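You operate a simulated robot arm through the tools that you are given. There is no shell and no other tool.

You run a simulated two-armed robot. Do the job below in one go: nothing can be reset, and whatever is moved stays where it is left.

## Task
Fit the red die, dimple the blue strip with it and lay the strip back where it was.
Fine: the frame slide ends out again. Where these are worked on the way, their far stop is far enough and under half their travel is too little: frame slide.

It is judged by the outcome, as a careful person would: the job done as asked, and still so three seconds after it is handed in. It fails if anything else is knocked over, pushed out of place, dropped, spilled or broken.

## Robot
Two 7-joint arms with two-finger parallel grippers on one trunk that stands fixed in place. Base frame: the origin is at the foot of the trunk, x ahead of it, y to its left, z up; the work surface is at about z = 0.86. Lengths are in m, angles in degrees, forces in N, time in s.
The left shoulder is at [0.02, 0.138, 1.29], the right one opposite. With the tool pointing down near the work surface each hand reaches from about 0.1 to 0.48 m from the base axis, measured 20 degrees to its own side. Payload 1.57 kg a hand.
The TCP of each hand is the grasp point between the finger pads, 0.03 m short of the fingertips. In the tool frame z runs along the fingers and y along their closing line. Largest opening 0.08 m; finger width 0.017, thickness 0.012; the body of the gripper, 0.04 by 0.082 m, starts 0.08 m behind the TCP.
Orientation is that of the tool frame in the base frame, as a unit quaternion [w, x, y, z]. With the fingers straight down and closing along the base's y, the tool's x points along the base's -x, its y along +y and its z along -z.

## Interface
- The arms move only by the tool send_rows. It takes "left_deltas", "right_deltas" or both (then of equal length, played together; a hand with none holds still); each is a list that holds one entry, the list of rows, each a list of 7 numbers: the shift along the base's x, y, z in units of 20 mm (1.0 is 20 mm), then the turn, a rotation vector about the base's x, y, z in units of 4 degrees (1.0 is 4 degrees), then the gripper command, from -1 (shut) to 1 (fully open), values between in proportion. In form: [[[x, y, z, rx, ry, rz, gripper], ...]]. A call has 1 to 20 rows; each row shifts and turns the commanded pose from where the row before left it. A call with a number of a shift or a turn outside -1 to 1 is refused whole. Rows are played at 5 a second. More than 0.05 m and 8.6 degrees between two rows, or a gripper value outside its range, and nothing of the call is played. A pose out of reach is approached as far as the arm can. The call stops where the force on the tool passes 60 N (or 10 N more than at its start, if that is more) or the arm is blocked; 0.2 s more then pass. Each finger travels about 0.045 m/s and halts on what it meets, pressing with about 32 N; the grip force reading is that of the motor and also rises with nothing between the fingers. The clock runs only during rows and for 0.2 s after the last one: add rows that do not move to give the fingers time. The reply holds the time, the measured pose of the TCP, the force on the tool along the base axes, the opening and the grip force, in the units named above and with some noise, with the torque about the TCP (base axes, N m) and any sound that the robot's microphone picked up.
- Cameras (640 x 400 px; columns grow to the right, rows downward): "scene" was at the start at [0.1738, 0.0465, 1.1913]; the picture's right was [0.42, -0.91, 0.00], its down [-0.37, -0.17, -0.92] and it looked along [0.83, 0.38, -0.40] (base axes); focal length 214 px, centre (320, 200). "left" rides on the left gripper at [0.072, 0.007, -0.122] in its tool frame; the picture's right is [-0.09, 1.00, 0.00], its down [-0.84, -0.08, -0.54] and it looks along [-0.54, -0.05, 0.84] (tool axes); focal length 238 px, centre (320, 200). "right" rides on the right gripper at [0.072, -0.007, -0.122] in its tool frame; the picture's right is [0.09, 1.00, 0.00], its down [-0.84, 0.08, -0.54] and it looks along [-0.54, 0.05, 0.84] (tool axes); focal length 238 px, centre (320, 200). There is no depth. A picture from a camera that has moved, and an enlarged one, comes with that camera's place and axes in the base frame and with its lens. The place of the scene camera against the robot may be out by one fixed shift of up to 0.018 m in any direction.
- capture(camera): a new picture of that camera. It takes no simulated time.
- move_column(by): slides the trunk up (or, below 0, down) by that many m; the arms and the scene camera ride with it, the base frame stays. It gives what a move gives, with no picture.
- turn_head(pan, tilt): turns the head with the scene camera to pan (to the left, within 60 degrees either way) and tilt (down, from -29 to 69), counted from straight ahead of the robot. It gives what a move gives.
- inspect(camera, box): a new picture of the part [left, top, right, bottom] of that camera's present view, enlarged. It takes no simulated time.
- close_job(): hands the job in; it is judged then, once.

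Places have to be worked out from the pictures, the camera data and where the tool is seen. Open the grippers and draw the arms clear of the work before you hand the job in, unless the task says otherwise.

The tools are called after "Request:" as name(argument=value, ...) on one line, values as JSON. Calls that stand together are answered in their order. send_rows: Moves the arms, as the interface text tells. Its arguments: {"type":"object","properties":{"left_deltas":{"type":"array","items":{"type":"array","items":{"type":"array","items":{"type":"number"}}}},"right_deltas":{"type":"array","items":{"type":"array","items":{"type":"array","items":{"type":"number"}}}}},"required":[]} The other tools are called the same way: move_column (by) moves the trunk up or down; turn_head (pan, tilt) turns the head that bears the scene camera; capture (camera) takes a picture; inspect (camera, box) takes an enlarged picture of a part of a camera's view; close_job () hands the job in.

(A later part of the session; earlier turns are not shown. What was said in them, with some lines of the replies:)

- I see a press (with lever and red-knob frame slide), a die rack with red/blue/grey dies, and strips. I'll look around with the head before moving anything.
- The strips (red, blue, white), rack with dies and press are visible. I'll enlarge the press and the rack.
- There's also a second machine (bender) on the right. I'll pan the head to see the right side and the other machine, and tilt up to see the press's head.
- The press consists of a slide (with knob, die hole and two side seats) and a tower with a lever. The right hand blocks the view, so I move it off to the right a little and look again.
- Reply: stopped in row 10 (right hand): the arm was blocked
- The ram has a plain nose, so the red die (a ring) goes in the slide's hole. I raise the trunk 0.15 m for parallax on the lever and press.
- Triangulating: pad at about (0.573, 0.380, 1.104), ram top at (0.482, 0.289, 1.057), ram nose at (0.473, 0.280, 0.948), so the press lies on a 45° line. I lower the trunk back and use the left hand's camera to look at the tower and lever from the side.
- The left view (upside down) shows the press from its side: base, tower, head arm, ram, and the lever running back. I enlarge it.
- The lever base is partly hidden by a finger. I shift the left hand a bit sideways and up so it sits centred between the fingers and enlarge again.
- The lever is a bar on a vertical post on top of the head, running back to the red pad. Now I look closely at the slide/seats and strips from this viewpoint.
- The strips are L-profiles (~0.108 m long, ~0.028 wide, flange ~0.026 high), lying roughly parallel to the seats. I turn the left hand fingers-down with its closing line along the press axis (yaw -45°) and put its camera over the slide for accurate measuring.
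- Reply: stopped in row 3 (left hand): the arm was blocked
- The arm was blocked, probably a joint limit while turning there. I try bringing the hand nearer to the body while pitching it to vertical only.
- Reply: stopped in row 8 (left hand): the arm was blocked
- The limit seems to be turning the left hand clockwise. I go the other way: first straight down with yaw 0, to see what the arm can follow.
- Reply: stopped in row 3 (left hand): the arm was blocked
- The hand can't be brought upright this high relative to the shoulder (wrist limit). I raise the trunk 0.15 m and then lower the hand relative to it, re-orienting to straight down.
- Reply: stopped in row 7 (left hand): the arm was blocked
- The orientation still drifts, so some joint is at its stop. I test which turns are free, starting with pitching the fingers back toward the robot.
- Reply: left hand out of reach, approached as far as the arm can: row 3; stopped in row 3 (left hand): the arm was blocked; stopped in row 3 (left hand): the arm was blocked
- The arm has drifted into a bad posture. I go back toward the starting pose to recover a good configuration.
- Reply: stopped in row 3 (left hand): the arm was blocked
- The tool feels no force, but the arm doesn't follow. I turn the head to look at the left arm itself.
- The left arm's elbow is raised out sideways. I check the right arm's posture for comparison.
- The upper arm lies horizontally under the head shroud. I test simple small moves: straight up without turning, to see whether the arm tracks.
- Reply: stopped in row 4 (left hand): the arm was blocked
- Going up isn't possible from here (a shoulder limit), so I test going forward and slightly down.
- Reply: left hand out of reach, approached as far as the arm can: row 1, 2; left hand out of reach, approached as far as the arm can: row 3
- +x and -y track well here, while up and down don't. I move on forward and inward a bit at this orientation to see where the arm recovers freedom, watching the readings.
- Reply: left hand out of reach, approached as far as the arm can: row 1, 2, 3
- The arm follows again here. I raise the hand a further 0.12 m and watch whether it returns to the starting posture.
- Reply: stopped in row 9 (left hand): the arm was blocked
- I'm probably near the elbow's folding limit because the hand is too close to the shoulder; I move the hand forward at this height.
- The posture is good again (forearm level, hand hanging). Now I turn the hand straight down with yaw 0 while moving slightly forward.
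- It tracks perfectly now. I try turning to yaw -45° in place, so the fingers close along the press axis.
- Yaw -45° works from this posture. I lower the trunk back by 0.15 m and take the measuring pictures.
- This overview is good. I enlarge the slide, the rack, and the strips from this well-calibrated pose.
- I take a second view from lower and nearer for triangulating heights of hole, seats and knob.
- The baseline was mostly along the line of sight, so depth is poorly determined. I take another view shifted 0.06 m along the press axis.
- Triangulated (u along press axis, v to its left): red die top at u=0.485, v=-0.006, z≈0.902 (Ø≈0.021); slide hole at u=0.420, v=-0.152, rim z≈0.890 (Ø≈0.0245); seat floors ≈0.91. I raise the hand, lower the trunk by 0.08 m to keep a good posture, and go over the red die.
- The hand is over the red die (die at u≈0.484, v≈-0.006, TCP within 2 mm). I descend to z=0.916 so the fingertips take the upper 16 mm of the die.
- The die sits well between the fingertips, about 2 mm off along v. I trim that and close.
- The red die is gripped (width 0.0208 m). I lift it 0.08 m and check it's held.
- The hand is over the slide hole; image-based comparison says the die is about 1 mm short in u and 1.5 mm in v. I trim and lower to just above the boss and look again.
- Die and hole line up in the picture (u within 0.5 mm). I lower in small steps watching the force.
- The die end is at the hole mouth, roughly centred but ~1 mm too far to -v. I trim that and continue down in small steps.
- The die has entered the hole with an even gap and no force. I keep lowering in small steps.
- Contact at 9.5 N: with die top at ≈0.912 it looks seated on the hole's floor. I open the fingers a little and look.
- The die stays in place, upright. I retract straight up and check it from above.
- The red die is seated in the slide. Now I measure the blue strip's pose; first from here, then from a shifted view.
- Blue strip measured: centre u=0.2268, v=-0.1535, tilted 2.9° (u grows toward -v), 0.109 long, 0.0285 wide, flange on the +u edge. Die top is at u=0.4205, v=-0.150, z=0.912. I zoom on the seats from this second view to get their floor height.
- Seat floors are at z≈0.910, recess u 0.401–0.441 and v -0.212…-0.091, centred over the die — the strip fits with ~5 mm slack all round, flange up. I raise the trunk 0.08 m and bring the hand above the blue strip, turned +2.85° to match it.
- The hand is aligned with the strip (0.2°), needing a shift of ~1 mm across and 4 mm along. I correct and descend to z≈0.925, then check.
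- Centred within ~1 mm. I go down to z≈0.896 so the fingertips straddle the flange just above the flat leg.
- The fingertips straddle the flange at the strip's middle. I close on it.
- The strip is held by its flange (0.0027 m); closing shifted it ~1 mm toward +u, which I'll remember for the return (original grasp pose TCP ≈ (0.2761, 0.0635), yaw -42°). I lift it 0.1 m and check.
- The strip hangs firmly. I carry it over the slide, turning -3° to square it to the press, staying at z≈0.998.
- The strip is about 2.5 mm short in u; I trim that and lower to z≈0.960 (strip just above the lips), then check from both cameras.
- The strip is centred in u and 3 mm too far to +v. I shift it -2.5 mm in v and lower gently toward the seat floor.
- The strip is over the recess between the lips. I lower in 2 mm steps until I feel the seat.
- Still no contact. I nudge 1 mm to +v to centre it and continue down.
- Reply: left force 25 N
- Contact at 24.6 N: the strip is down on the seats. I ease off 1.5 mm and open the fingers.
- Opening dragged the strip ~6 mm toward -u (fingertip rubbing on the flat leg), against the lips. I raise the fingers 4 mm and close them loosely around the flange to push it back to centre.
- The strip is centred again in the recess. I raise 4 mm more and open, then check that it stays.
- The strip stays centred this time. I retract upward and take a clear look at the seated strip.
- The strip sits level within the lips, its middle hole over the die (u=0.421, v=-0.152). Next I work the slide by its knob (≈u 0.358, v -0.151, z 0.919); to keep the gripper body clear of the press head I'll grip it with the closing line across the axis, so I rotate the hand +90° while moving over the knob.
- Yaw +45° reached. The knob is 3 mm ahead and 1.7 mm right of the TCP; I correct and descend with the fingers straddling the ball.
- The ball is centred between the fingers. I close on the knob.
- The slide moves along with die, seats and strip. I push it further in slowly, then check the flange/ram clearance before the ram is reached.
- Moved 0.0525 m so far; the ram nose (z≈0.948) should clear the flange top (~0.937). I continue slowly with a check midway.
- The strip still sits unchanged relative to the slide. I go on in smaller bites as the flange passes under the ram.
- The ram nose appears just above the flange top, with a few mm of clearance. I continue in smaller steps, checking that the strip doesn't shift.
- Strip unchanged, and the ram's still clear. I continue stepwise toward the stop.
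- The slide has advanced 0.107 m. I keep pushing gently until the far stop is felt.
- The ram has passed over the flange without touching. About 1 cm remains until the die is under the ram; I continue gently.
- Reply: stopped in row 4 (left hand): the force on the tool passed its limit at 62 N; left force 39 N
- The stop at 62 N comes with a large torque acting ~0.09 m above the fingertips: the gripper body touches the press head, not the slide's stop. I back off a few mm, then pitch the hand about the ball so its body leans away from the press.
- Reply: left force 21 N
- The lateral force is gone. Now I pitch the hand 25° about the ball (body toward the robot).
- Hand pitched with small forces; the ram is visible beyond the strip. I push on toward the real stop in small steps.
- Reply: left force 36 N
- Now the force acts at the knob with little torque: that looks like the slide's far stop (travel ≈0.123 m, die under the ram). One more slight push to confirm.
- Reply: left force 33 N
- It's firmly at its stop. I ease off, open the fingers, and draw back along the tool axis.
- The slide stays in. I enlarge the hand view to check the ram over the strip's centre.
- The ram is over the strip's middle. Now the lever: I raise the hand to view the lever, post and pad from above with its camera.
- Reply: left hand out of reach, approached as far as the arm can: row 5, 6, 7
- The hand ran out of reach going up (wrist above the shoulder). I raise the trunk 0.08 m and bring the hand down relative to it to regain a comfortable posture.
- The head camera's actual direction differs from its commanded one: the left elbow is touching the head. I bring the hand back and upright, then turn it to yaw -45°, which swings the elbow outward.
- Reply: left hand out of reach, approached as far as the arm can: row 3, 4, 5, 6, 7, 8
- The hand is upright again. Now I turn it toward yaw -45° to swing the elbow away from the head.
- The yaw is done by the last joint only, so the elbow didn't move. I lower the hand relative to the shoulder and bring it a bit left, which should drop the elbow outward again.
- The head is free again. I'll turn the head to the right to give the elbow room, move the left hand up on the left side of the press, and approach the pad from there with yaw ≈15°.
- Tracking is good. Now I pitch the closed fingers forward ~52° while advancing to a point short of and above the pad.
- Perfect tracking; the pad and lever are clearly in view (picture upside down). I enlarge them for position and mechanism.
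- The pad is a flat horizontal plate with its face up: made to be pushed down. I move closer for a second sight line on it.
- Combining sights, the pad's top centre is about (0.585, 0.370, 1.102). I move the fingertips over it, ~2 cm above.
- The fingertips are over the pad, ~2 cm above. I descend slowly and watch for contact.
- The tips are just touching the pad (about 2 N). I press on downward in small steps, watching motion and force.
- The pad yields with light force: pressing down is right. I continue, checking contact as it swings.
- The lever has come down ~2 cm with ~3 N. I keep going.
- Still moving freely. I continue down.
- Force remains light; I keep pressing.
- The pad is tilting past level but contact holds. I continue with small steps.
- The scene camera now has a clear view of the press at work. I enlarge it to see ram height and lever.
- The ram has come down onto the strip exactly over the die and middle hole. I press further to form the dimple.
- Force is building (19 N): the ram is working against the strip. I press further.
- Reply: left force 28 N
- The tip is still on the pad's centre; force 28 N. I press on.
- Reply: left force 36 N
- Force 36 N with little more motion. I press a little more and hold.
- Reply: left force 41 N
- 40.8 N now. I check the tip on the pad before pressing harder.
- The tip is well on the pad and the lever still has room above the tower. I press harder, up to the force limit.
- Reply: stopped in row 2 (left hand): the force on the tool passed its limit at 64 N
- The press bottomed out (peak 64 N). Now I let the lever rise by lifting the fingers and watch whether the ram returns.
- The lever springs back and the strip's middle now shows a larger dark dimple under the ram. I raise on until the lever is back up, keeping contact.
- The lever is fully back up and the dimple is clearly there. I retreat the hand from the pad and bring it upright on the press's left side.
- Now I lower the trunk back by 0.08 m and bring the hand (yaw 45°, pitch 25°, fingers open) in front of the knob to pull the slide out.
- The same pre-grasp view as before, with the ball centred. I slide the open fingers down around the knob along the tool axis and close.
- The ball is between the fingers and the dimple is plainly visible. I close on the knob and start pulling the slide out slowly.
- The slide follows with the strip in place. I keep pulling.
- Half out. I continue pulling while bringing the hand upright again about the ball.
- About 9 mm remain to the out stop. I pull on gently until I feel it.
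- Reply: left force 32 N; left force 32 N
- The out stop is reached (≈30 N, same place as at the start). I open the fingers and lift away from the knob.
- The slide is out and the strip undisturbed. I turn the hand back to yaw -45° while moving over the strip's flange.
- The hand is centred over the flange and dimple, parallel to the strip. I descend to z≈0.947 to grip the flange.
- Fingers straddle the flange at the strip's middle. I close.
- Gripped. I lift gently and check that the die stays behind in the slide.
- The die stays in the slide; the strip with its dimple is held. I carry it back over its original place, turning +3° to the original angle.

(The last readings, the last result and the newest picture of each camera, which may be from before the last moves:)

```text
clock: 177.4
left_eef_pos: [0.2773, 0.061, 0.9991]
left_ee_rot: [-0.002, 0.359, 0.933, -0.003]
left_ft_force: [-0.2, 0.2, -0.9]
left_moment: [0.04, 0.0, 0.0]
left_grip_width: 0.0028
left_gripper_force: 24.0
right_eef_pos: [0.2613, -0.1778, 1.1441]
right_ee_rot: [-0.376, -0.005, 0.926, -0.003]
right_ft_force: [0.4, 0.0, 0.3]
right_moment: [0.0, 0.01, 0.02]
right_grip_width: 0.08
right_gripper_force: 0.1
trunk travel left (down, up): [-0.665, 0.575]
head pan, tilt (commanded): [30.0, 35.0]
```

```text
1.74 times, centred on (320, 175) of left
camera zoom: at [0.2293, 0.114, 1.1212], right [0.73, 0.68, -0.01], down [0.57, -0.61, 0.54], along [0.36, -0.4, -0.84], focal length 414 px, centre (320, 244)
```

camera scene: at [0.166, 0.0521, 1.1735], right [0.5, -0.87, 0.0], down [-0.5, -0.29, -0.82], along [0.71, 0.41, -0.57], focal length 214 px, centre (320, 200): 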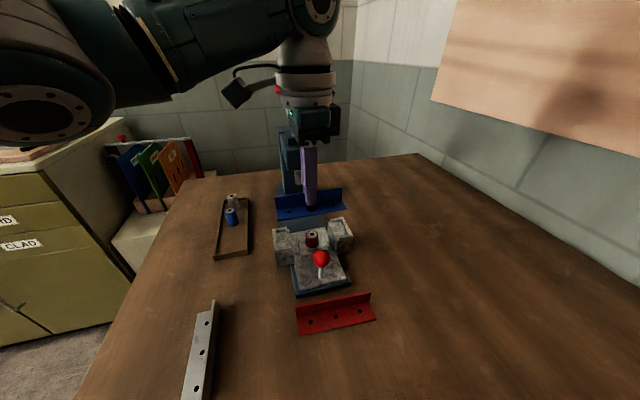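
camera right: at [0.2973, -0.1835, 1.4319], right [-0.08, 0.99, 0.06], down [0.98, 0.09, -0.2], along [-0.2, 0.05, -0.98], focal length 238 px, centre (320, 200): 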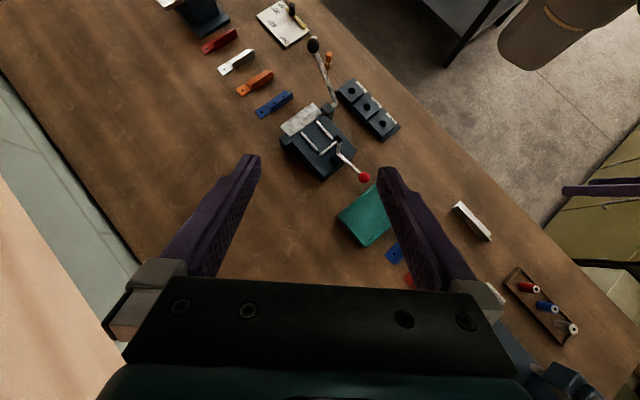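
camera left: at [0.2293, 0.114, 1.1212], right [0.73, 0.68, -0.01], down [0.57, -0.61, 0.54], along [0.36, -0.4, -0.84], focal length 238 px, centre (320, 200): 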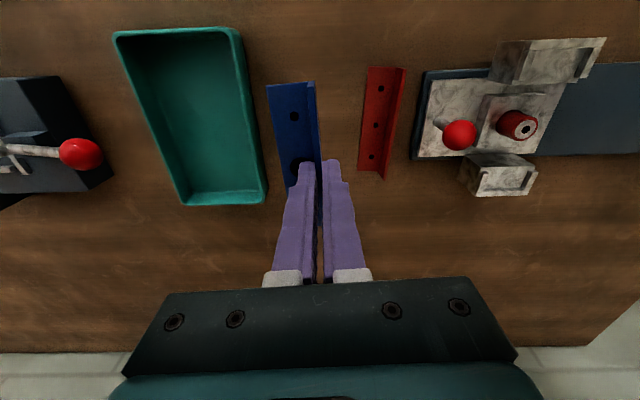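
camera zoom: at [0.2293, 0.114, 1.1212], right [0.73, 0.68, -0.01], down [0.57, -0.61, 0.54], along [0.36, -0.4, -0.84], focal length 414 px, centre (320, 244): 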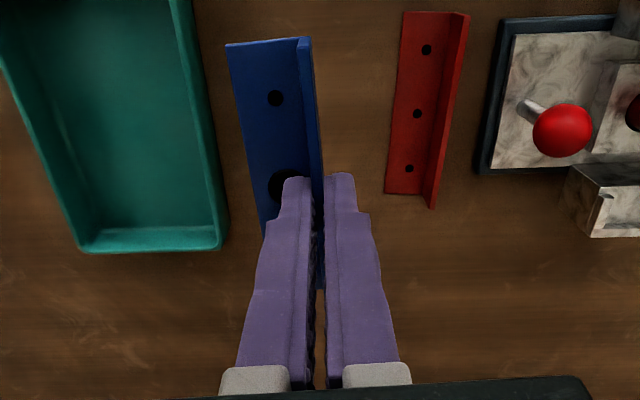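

Comparing the red strip's holes in this view with those in the original lift view, the hand is ~1.3 mm (e1) and ~3.5 mm (e2) off. I correct and lower to z≈0.925 for a like-for-like comparison with the earlier picture.

Request:
send_rows(left_deltas=[[[-0.085, 0.165, -0.5, 0, 0, 0, -1], [0, 0, -1, 0, 0, 0, -1], [0, 0, -1, 0, 0, 0, -1], [0, 0, -0.8, 0, 0, 0, -1], [0, 0, -0.4, 0, 0, 0, -1], [0, 0, 0, 0, 0, 0, -1]]])

Request:
inspect(camera="left", box=[220, 80, 420, 270])

```text
clock: 178.8
left_eef_pos: [0.2774, 0.0649, 0.9239]
left_ee_rot: [-0.002, 0.358, 0.934, -0.003]
left_ft_force: [0.7, -0.3, -0.9]
left_moment: [-0.02, -0.04, 0.01]
left_grip_width: 0.003
left_gripper_force: 24.2
right_eef_pos: [0.2634, -0.1781, 1.144]
right_ee_rot: [-0.376, -0.005, 0.926, -0.003]
right_ft_force: [-0.5, 0.4, 1.0]
right_moment: [0.0, -0.01, -0.01]
right_grip_width: 0.0802
right_gripper_force: 0.0
trunk travel left (down, up): [-0.665, 0.575]
head pan, tilt (commanded): [30.0, 35.0]
```

```text
2.11 times, centred on (320, 175) of left
camera zoom: at [0.2282, 0.1174, 1.0453], right [0.73, 0.68, -0.01], down [0.57, -0.61, 0.54], along [0.36, -0.4, -0.84], focal length 502 px, centre (320, 253)
```

zoom: 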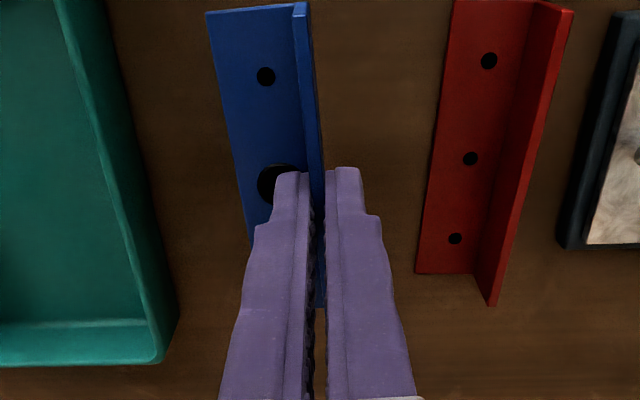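

Relative to the red strip, the blue one would land ~2 mm too far in e1 and ~1.5 mm in e2. I correct this and lower further to z≈0.907.

Request:
send_rows(left_deltas=[[[-0.005, -0.14, 0, 0, 0, 0, -1], [0, 0, -0.4, 0, 0, 0, -1], [0, 0, -0.4, 0, 0, 0, -1], [0, 0, 0, 0, 0, 0, -1]]])

Request:
inspect(camera="left", box=[220, 100, 420, 290])

```text
clock: 179.8
left_eef_pos: [0.276, 0.061, 0.9073]
left_ee_rot: [-0.002, 0.358, 0.934, -0.003]
left_ft_force: [0.3, 0.6, 0.5]
left_moment: [-0.03, 0.01, -0.05]
left_grip_width: 0.0029
left_gripper_force: 23.8
right_eef_pos: [0.2624, -0.1791, 1.1455]
right_ee_rot: [-0.377, -0.007, 0.926, -0.003]
right_ft_force: [-0.4, 0.4, 0.2]
right_moment: [0.04, 0.02, 0.0]
right_grip_width: 0.0799
right_gripper_force: 0.2
trunk travel left (down, up): [-0.665, 0.575]
head pan, tilt (commanded): [30.0, 35.0]
```

```text
2.11 times, centred on (320, 195) of left
camera zoom: at [0.2278, 0.1148, 1.0296], right [0.73, 0.68, -0.01], down [0.57, -0.62, 0.54], along [0.36, -0.4, -0.84], focal length 502 px, centre (320, 210)
```

zoom: 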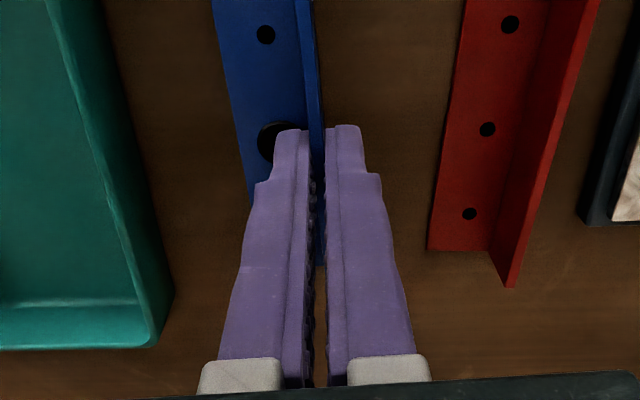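

Now the offset to the red strip matches the original within 1 mm. I lower gently to the table.

Request:
send_rows(left_deltas=[[[-0.025, 0.02, -0.15, 0, 0, 0, -1], [0, 0, -0.1, 0, 0, 0, -1], [0, 0, 0, 0, 0, 0, -1]]])

Request:
send_rows(left_deltas=[[[0, 0, -0.08, 0, 0, 0, -1], [0, 0, -0.08, 0, 0, 0, -1], [0, 0, 0, 0, 0, 0, -1]]])

```text
clock: 180.6
left_eef_pos: [0.2766, 0.0616, 0.9038]
left_ee_rot: [-0.002, 0.358, 0.934, -0.003]
left_ft_force: [0.1, 0.3, -0.7]
left_moment: [0.02, -0.01, -0.01]
left_grip_width: 0.0028
left_gripper_force: 24.5
right_eef_pos: [0.2626, -0.179, 1.1457]
right_ee_rot: [-0.376, -0.005, 0.926, -0.002]
right_ft_force: [-0.8, -0.2, 0.2]
right_moment: [-0.03, -0.02, -0.01]
right_grip_width: 0.08
right_gripper_force: 0.1
trunk travel left (down, up): [-0.665, 0.575]
head pan, tilt (commanded): [30.0, 35.0]
```

```text
clock: 181.4
left_eef_pos: [0.2766, 0.0626, 0.8996]
left_ee_rot: [-0.001, 0.358, 0.934, -0.002]
left_ft_force: [-0.4, -0.2, -0.3]
left_moment: [-0.04, 0.0, 0.02]
left_grip_width: 0.0029
left_gripper_force: 24.3
right_eef_pos: [0.2631, -0.1787, 1.1448]
right_ee_rot: [-0.376, -0.006, 0.927, -0.003]
right_ft_force: [0.1, -0.6, -0.3]
right_moment: [0.05, -0.03, 0.01]
right_grip_width: 0.08
right_gripper_force: 0.1
trunk travel left (down, up): [-0.665, 0.575]
head pan, tilt (commanded): [30.0, 35.0]
```

Request:
send_rows(left_deltas=[[[0, 0, -0.06, 0, 0, 0, -1], [0, 0, -0.06, 0, 0, 0, -1], [0, 0, 0, 0, 0, 0, -1]]])

Request:
inspect(camera="left", box=[220, 100, 420, 290])

```text
clock: 182.2
left_eef_pos: [0.2761, 0.061, 0.8988]
left_ee_rot: [-0.002, 0.358, 0.934, -0.003]
left_ft_force: [0.1, 0.1, 0.8]
left_moment: [-0.01, -0.01, 0.01]
left_grip_width: 0.003
left_gripper_force: 24.0
right_eef_pos: [0.2625, -0.1779, 1.1443]
right_ee_rot: [-0.376, -0.006, 0.926, -0.003]
right_ft_force: [1.4, -0.2, 0.4]
right_moment: [0.01, 0.01, 0.0]
right_grip_width: 0.0803
right_gripper_force: 0.1
trunk travel left (down, up): [-0.665, 0.575]
head pan, tilt (commanded): [30.0, 35.0]
```

```text
2.11 times, centred on (320, 195) of left
camera zoom: at [0.2271, 0.1153, 1.0201], right [0.73, 0.68, -0.01], down [0.57, -0.61, 0.54], along [0.36, -0.4, -0.84], focal length 502 px, centre (320, 210)
```

zoom: 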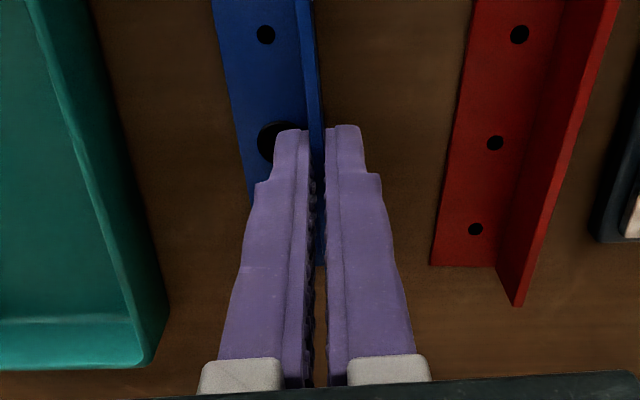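

Compared to the original grasp picture, the blue strip now lies exactly at its original offset (including the ~1 mm closing shift). I lower the last millimetre or two until it touches.

Request:
send_rows(left_deltas=[[[0, 0, -0.06, 0, 0, 0, -1], [0, 0, -0.06, 0, 0, 0, -1], [0, 0, 0, 0, 0, 0, -1]]])

```text
clock: 183.0
left_eef_pos: [0.2761, 0.0621, 0.8967]
left_ee_rot: [-0.002, 0.359, 0.933, -0.003]
left_ft_force: [-4.1, 0.3, 17.1]
left_moment: [0.1, 0.3, 0.02]
left_grip_width: 0.0028
left_gripper_force: 24.5
right_eef_pos: [0.2622, -0.1783, 1.1438]
right_ee_rot: [-0.376, -0.006, 0.927, -0.003]
right_ft_force: [-0.2, 0.1, 0.8]
right_moment: [-0.02, 0.02, -0.03]
right_grip_width: 0.0801
right_gripper_force: 0.1
trunk travel left (down, up): [-0.665, 0.575]
head pan, tilt (commanded): [30.0, 35.0]
```

It's down (17 N). I ease off, crack the fingers open by just a few mm, rise 8 mm, then open fully so nothing drags the strip.

Request:
send_rows(left_deltas=[[[0, 0, 0.08, 0, 0, 0, -1], [0, 0, 0, 0, 0, 0, -1], [0, 0, 0, 0, 0, 0, -0.85], [0, 0, 0, 0, 0, 0, -0.85]]])

Request:
inspect(camera="left", box=[220, 100, 420, 290])

```text
clock: 184.0
left_eef_pos: [0.2756, 0.0618, 0.8966]
left_ee_rot: [-0.001, 0.358, 0.934, -0.002]
left_ft_force: [0.0, -0.1, 0.2]
left_moment: [-0.02, 0.01, 0.01]
left_grip_width: 0.0057
left_gripper_force: 0.0
right_eef_pos: [0.2624, -0.1791, 1.1445]
right_ee_rot: [-0.376, -0.006, 0.926, -0.003]
right_ft_force: [0.0, -0.5, 0.2]
right_moment: [0.0, -0.01, 0.0]
right_grip_width: 0.0799
right_gripper_force: 0.2
trunk travel left (down, up): [-0.665, 0.575]
head pan, tilt (commanded): [30.0, 35.0]
```

```text
2.11 times, centred on (320, 195) of left
camera zoom: at [0.227, 0.1156, 1.019], right [0.73, 0.68, -0.01], down [0.57, -0.62, 0.54], along [0.36, -0.4, -0.84], focal length 502 px, centre (320, 210)
```

zoom: 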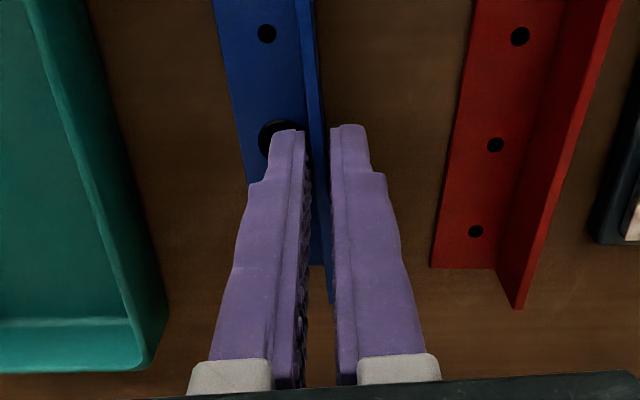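

The strip stays put. Now I rise and open fully.

Request:
send_rows(left_deltas=[[[0, 0, 0.3, 0, 0, 0, -0.85], [0, 0, 0.3, 0, 0, 0, -0.85], [0, 0, 0, 0, 0, 0, -0.5], [0, 0, 0, 0, 0, 0, -0.2], [0, 0, 0.5, 0, 0, 0, 0], [0, 0, 1, 0, 0, 0, 0], [0, 0, 1, 0, 0, 0, 0], [0, 0, 1, 0, 0, 0, 0], [0, 0, 0.6, 0, 0, 0, 0], [0, 0, 0, 0, 0, 0, 0]]])

Request:
capture(camera="left")

Request:
inspect(camera="left", box=[220, 40, 420, 230])

```text
clock: 186.2
left_eef_pos: [0.2769, 0.0622, 0.9894]
left_ee_rot: [-0.001, 0.358, 0.934, -0.003]
left_ft_force: [-0.3, -0.7, 0.6]
left_moment: [-0.04, -0.01, -0.02]
left_grip_width: 0.0402
left_gripper_force: 0.1
right_eef_pos: [0.2615, -0.1792, 1.145]
right_ee_rot: [-0.376, -0.006, 0.926, -0.004]
right_ft_force: [-1.3, -1.0, 0.3]
right_moment: [0.01, 0.0, -0.03]
right_grip_width: 0.0796
right_gripper_force: 0.1
trunk travel left (down, up): [-0.665, 0.575]
head pan, tilt (commanded): [30.0, 35.0]
```

```text
taken
camera left: at [0.2279, 0.1148, 1.1113], right [0.73, 0.68, -0.01], down [0.57, -0.61, 0.54], along [0.36, -0.4, -0.84], focal length 238 px, centre (320, 200)
```

left: 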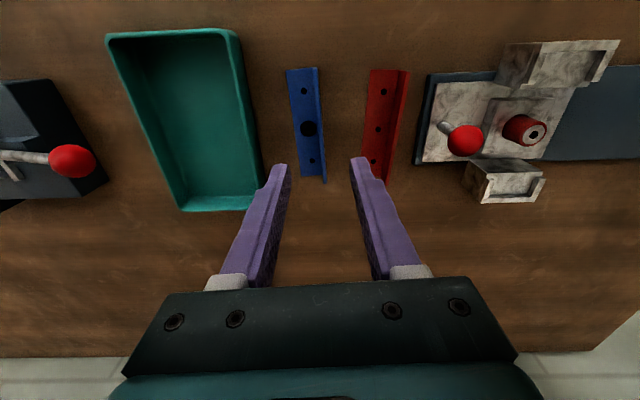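

```text
2.11 times, centred on (320, 135) of left
camera zoom: at [0.2279, 0.1148, 1.1113], right [0.73, 0.68, -0.01], down [0.57, -0.61, 0.54], along [0.36, -0.4, -0.84], focal length 502 px, centre (320, 337)
```

zoom: 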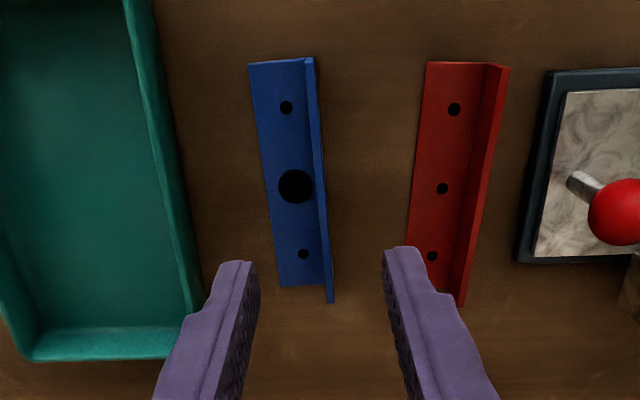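

The strip is back within ~1 mm of its original place, with the dimple at its centre. I open the gripper fully and draw the left arm up and away to the left.

Request:
send_rows(left_deltas=[[[0, 0, 1, 0, 0, 0, 1], [0, 0, 1, 0, 0, 0, 1], [0, 0, 1, 0, 0, 0, 1], [-0.2, 0.9, 0.3, 0, 0, 0.5, 1], [-0.2, 0.9, 0.3, 0, 0, 0.5, 1], [-0.2, 0.9, 0.3, 0, 0, 0.5, 1], [-0.2, 0.9, 0.3, 0, 0, 0.5, 1], [-0.2, 0.9, 0.3, 0, 0, 0.5, 1], [-0.2, 0.9, 0.3, 0, 0, 0.5, 1], [-0.2, 0.9, 0.3, 0, 0, 0.5, 1], [-0.2, 0.9, 0.3, 0, 0, 0.5, 1], [-0.2, 0.9, 0.3, 0, 0, 0.5, 1], [-0.2, 0.9, 0.3, 0, 0, 0.5, 1], [0, 0, 0, 0, 0, 0, 1]]])

Request:
turn_head(pan=20, tilt=45)

Request:
capture(camera="scene")

Request:
inspect(camera="scene", box=[200, 120, 400, 300])

```text
clock: 189.2
left_eef_pos: [0.236, 0.2439, 1.1123]
left_ee_rot: [-0.002, 0.191, 0.982, -0.003]
left_ft_force: [-0.2, 0.5, -0.1]
left_moment: [0.01, -0.02, -0.02]
left_grip_width: 0.0803
left_gripper_force: 0.1
right_eef_pos: [0.2619, -0.1793, 1.1445]
right_ee_rot: [-0.376, -0.006, 0.927, -0.003]
right_ft_force: [-1.7, 0.8, -0.8]
right_moment: [0.01, 0.01, -0.01]
right_grip_width: 0.0798
right_gripper_force: 0.0
trunk travel left (down, up): [-0.665, 0.575]
head pan, tilt (commanded): [30.0, 35.0]
```

```text
clock: 189.9
left_eef_pos: [0.2356, 0.2438, 1.1121]
left_ee_rot: [-0.001, 0.191, 0.982, -0.002]
left_ft_force: [-0.3, -0.9, 0.3]
left_moment: [0.0, 0.01, 0.0]
left_grip_width: 0.0804
left_gripper_force: 0.2
right_eef_pos: [0.2625, -0.1788, 1.1442]
right_ee_rot: [-0.376, -0.006, 0.927, -0.003]
right_ft_force: [-0.5, 0.5, 0.2]
right_moment: [0.01, -0.01, -0.03]
right_grip_width: 0.08
right_gripper_force: 0.1
trunk travel left (down, up): [-0.665, 0.575]
head pan, tilt (commanded): [20.0, 45.0]
```

```text
taken
camera scene: at [0.1662, 0.0359, 1.1586], right [0.34, -0.94, 0.0], down [-0.66, -0.24, -0.71], along [0.66, 0.24, -0.71], focal length 214 px, centre (320, 200)
```

scene: 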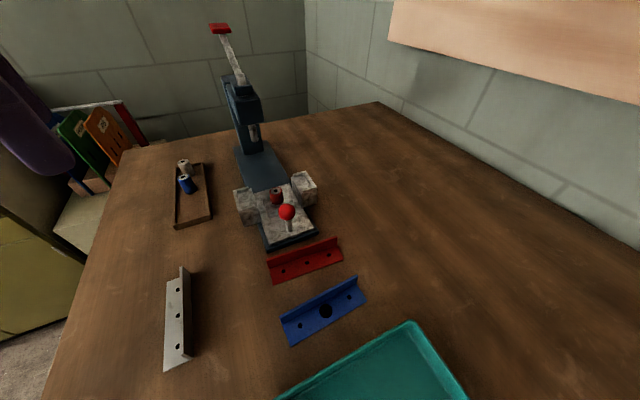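

```text
2.22 times, centred on (300, 210) of scene
camera zoom: at [0.1662, 0.0359, 1.1586], right [0.34, -0.94, 0.0], down [-0.66, -0.24, -0.71], along [0.66, 0.24, -0.71], focal length 477 px, centre (364, 178)
```

zoom: 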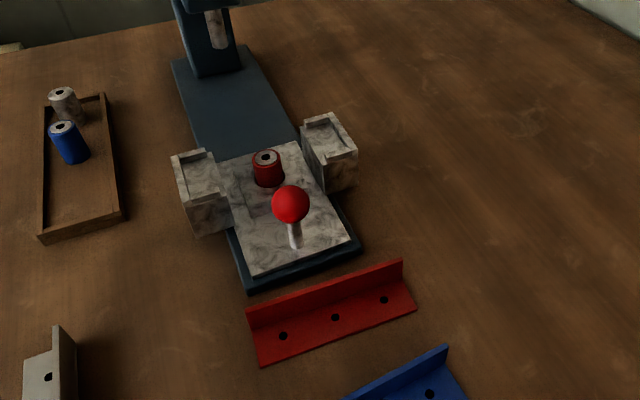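

Everything looks in place. For a direct before/after comparison, I repeat the early view (pan 10, tilt 50).

Request:
turn_head(pan=10, tilt=50)

Request:
capture(camera="scene")

Request:
inspect(camera="scene", box=[90, 130, 350, 330])

```text
clock: 190.6
left_eef_pos: [0.2363, 0.244, 1.1113]
left_ee_rot: [-0.002, 0.191, 0.982, -0.004]
left_ft_force: [0.3, 0.2, -0.1]
left_moment: [0.01, -0.02, -0.01]
left_grip_width: 0.08
left_gripper_force: 0.2
right_eef_pos: [0.2627, -0.1788, 1.145]
right_ee_rot: [-0.376, -0.005, 0.927, -0.003]
right_ft_force: [-0.5, -0.5, -0.9]
right_moment: [0.01, 0.01, 0.01]
right_grip_width: 0.0801
right_gripper_force: 0.1
trunk travel left (down, up): [-0.665, 0.575]
head pan, tilt (commanded): [10.0, 50.0]
```

```text
taken
camera scene: at [0.1656, 0.0215, 1.1517], right [0.17, -0.98, 0.0], down [-0.75, -0.13, -0.64], along [0.63, 0.11, -0.77], focal length 214 px, centre (320, 200)
```

scene: 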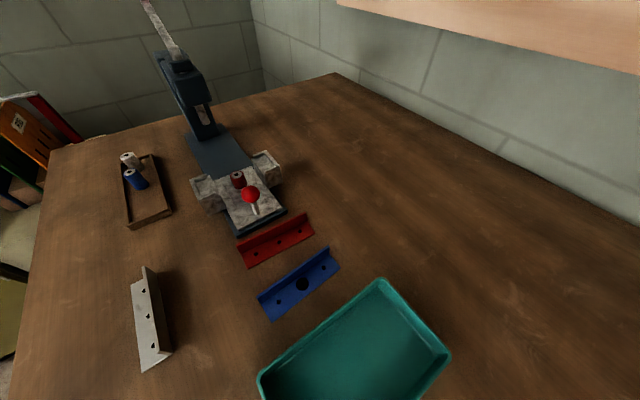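

```text
2.00 times, centred on (220, 230) of scene
camera zoom: at [0.1656, 0.0215, 1.1517], right [0.17, -0.98, 0.0], down [-0.75, -0.13, -0.64], along [0.63, 0.11, -0.77], focal length 429 px, centre (520, 140)
```

zoom: 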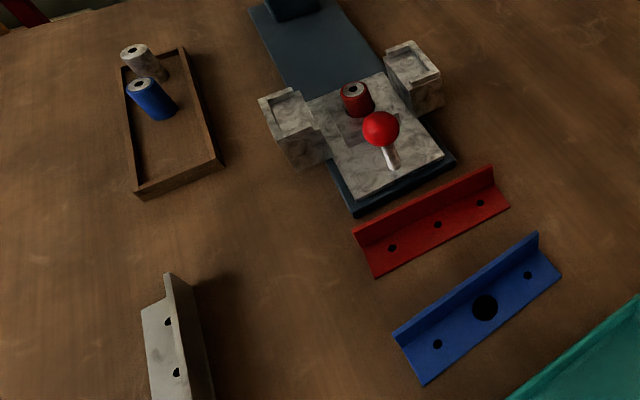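

The before/after views match: strip and slide back where they were, die fitted, nothing else moved. I draw the left arm a little further back toward its starting place and hand in.

Request:
send_rows(left_deltas=[[[-0.4, 0.7, 0.5, 0, 0, 0.4, 1], [-0.4, 0.7, 0.5, 0, 0, 0.4, 1], [-0.4, 0.7, 0.5, 0, 0, 0.4, 1], [-0.4, 0.7, 0.5, 0, 0, 0.4, 1], [0, 0, 0, 0, 0, 0, 1], [0, 0, 0, 0, 0, 0, 1]]])

Request:
capture(camera="scene")

```text
clock: 191.8
left_eef_pos: [0.1792, 0.2954, 1.1235]
left_ee_rot: [-0.077, 0.144, 0.986, -0.015]
left_ft_force: [0.2, 0.0, -0.3]
left_moment: [0.03, 0.02, 0.02]
left_grip_width: 0.08
left_gripper_force: 0.1
right_eef_pos: [0.2627, -0.1772, 1.144]
right_ee_rot: [-0.377, -0.006, 0.926, -0.003]
right_ft_force: [0.1, 0.3, -0.2]
right_moment: [0.0, -0.05, 0.01]
right_grip_width: 0.0801
right_gripper_force: 0.0
trunk travel left (down, up): [-0.665, 0.575]
head pan, tilt (commanded): [10.0, 50.0]
stopped in row 5 (left hand): the arm was blocked; the commanded pose is now the measured one
```

```text
taken
camera scene: at [0.1656, 0.0214, 1.1517], right [0.17, -0.98, 0.0], down [-0.75, -0.13, -0.64], along [0.63, 0.11, -0.77], focal length 214 px, centre (320, 200)
```

scene: 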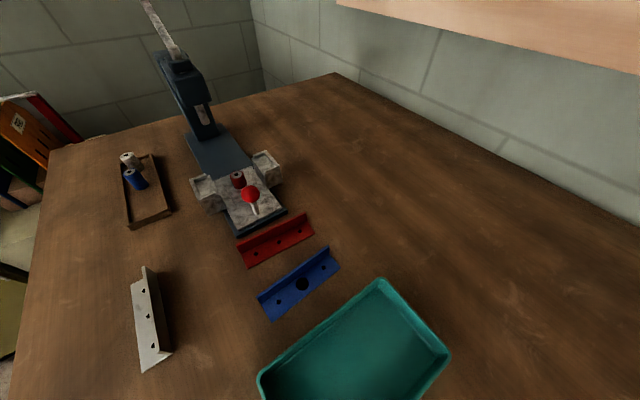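

The left arm stopped at a joint limit in free air, clear of everything; both grippers are open and the scene is as it should be. I hand the job in.

Request:
close_job()

```text
The job is handed in.
```

The blue strip is dimpled and back where it was, the red die is fitted in the slide, and the job is handed in. No verdict has come back yet.

- **Red die:** it sits upright in the frame slide's hole and was left there after the pressing.
- **Dimple:** I pushed the slide in to its far stop and pressed the lever down until the press bottomed out. The strip's middle hole now shows a clear dimple, and the lever sprang back up.
- **Strip:** it lies within about 1 mm of its original place and at its original angle, judged from before and after pictures.
- **Frame slide:** it is back out against its outer stop.
- **Rest of the scene:** nothing was knocked over or dropped, and the other items look where they were at the start. Both grippers are open and both arms are clear of the work.

Three things went slightly off along the way:

- **Press contact:** the gripper body touched the press head once while I pushed the slide in. I backed off and re-angled the hand.
- **Strip shift:** the strip slid about 6 mm in its seat when I first let go of it. I recentred it before pressing.
- **Head contact:** the left elbow leaned against the head for a short time.

None of this moved anything out of place in the end.
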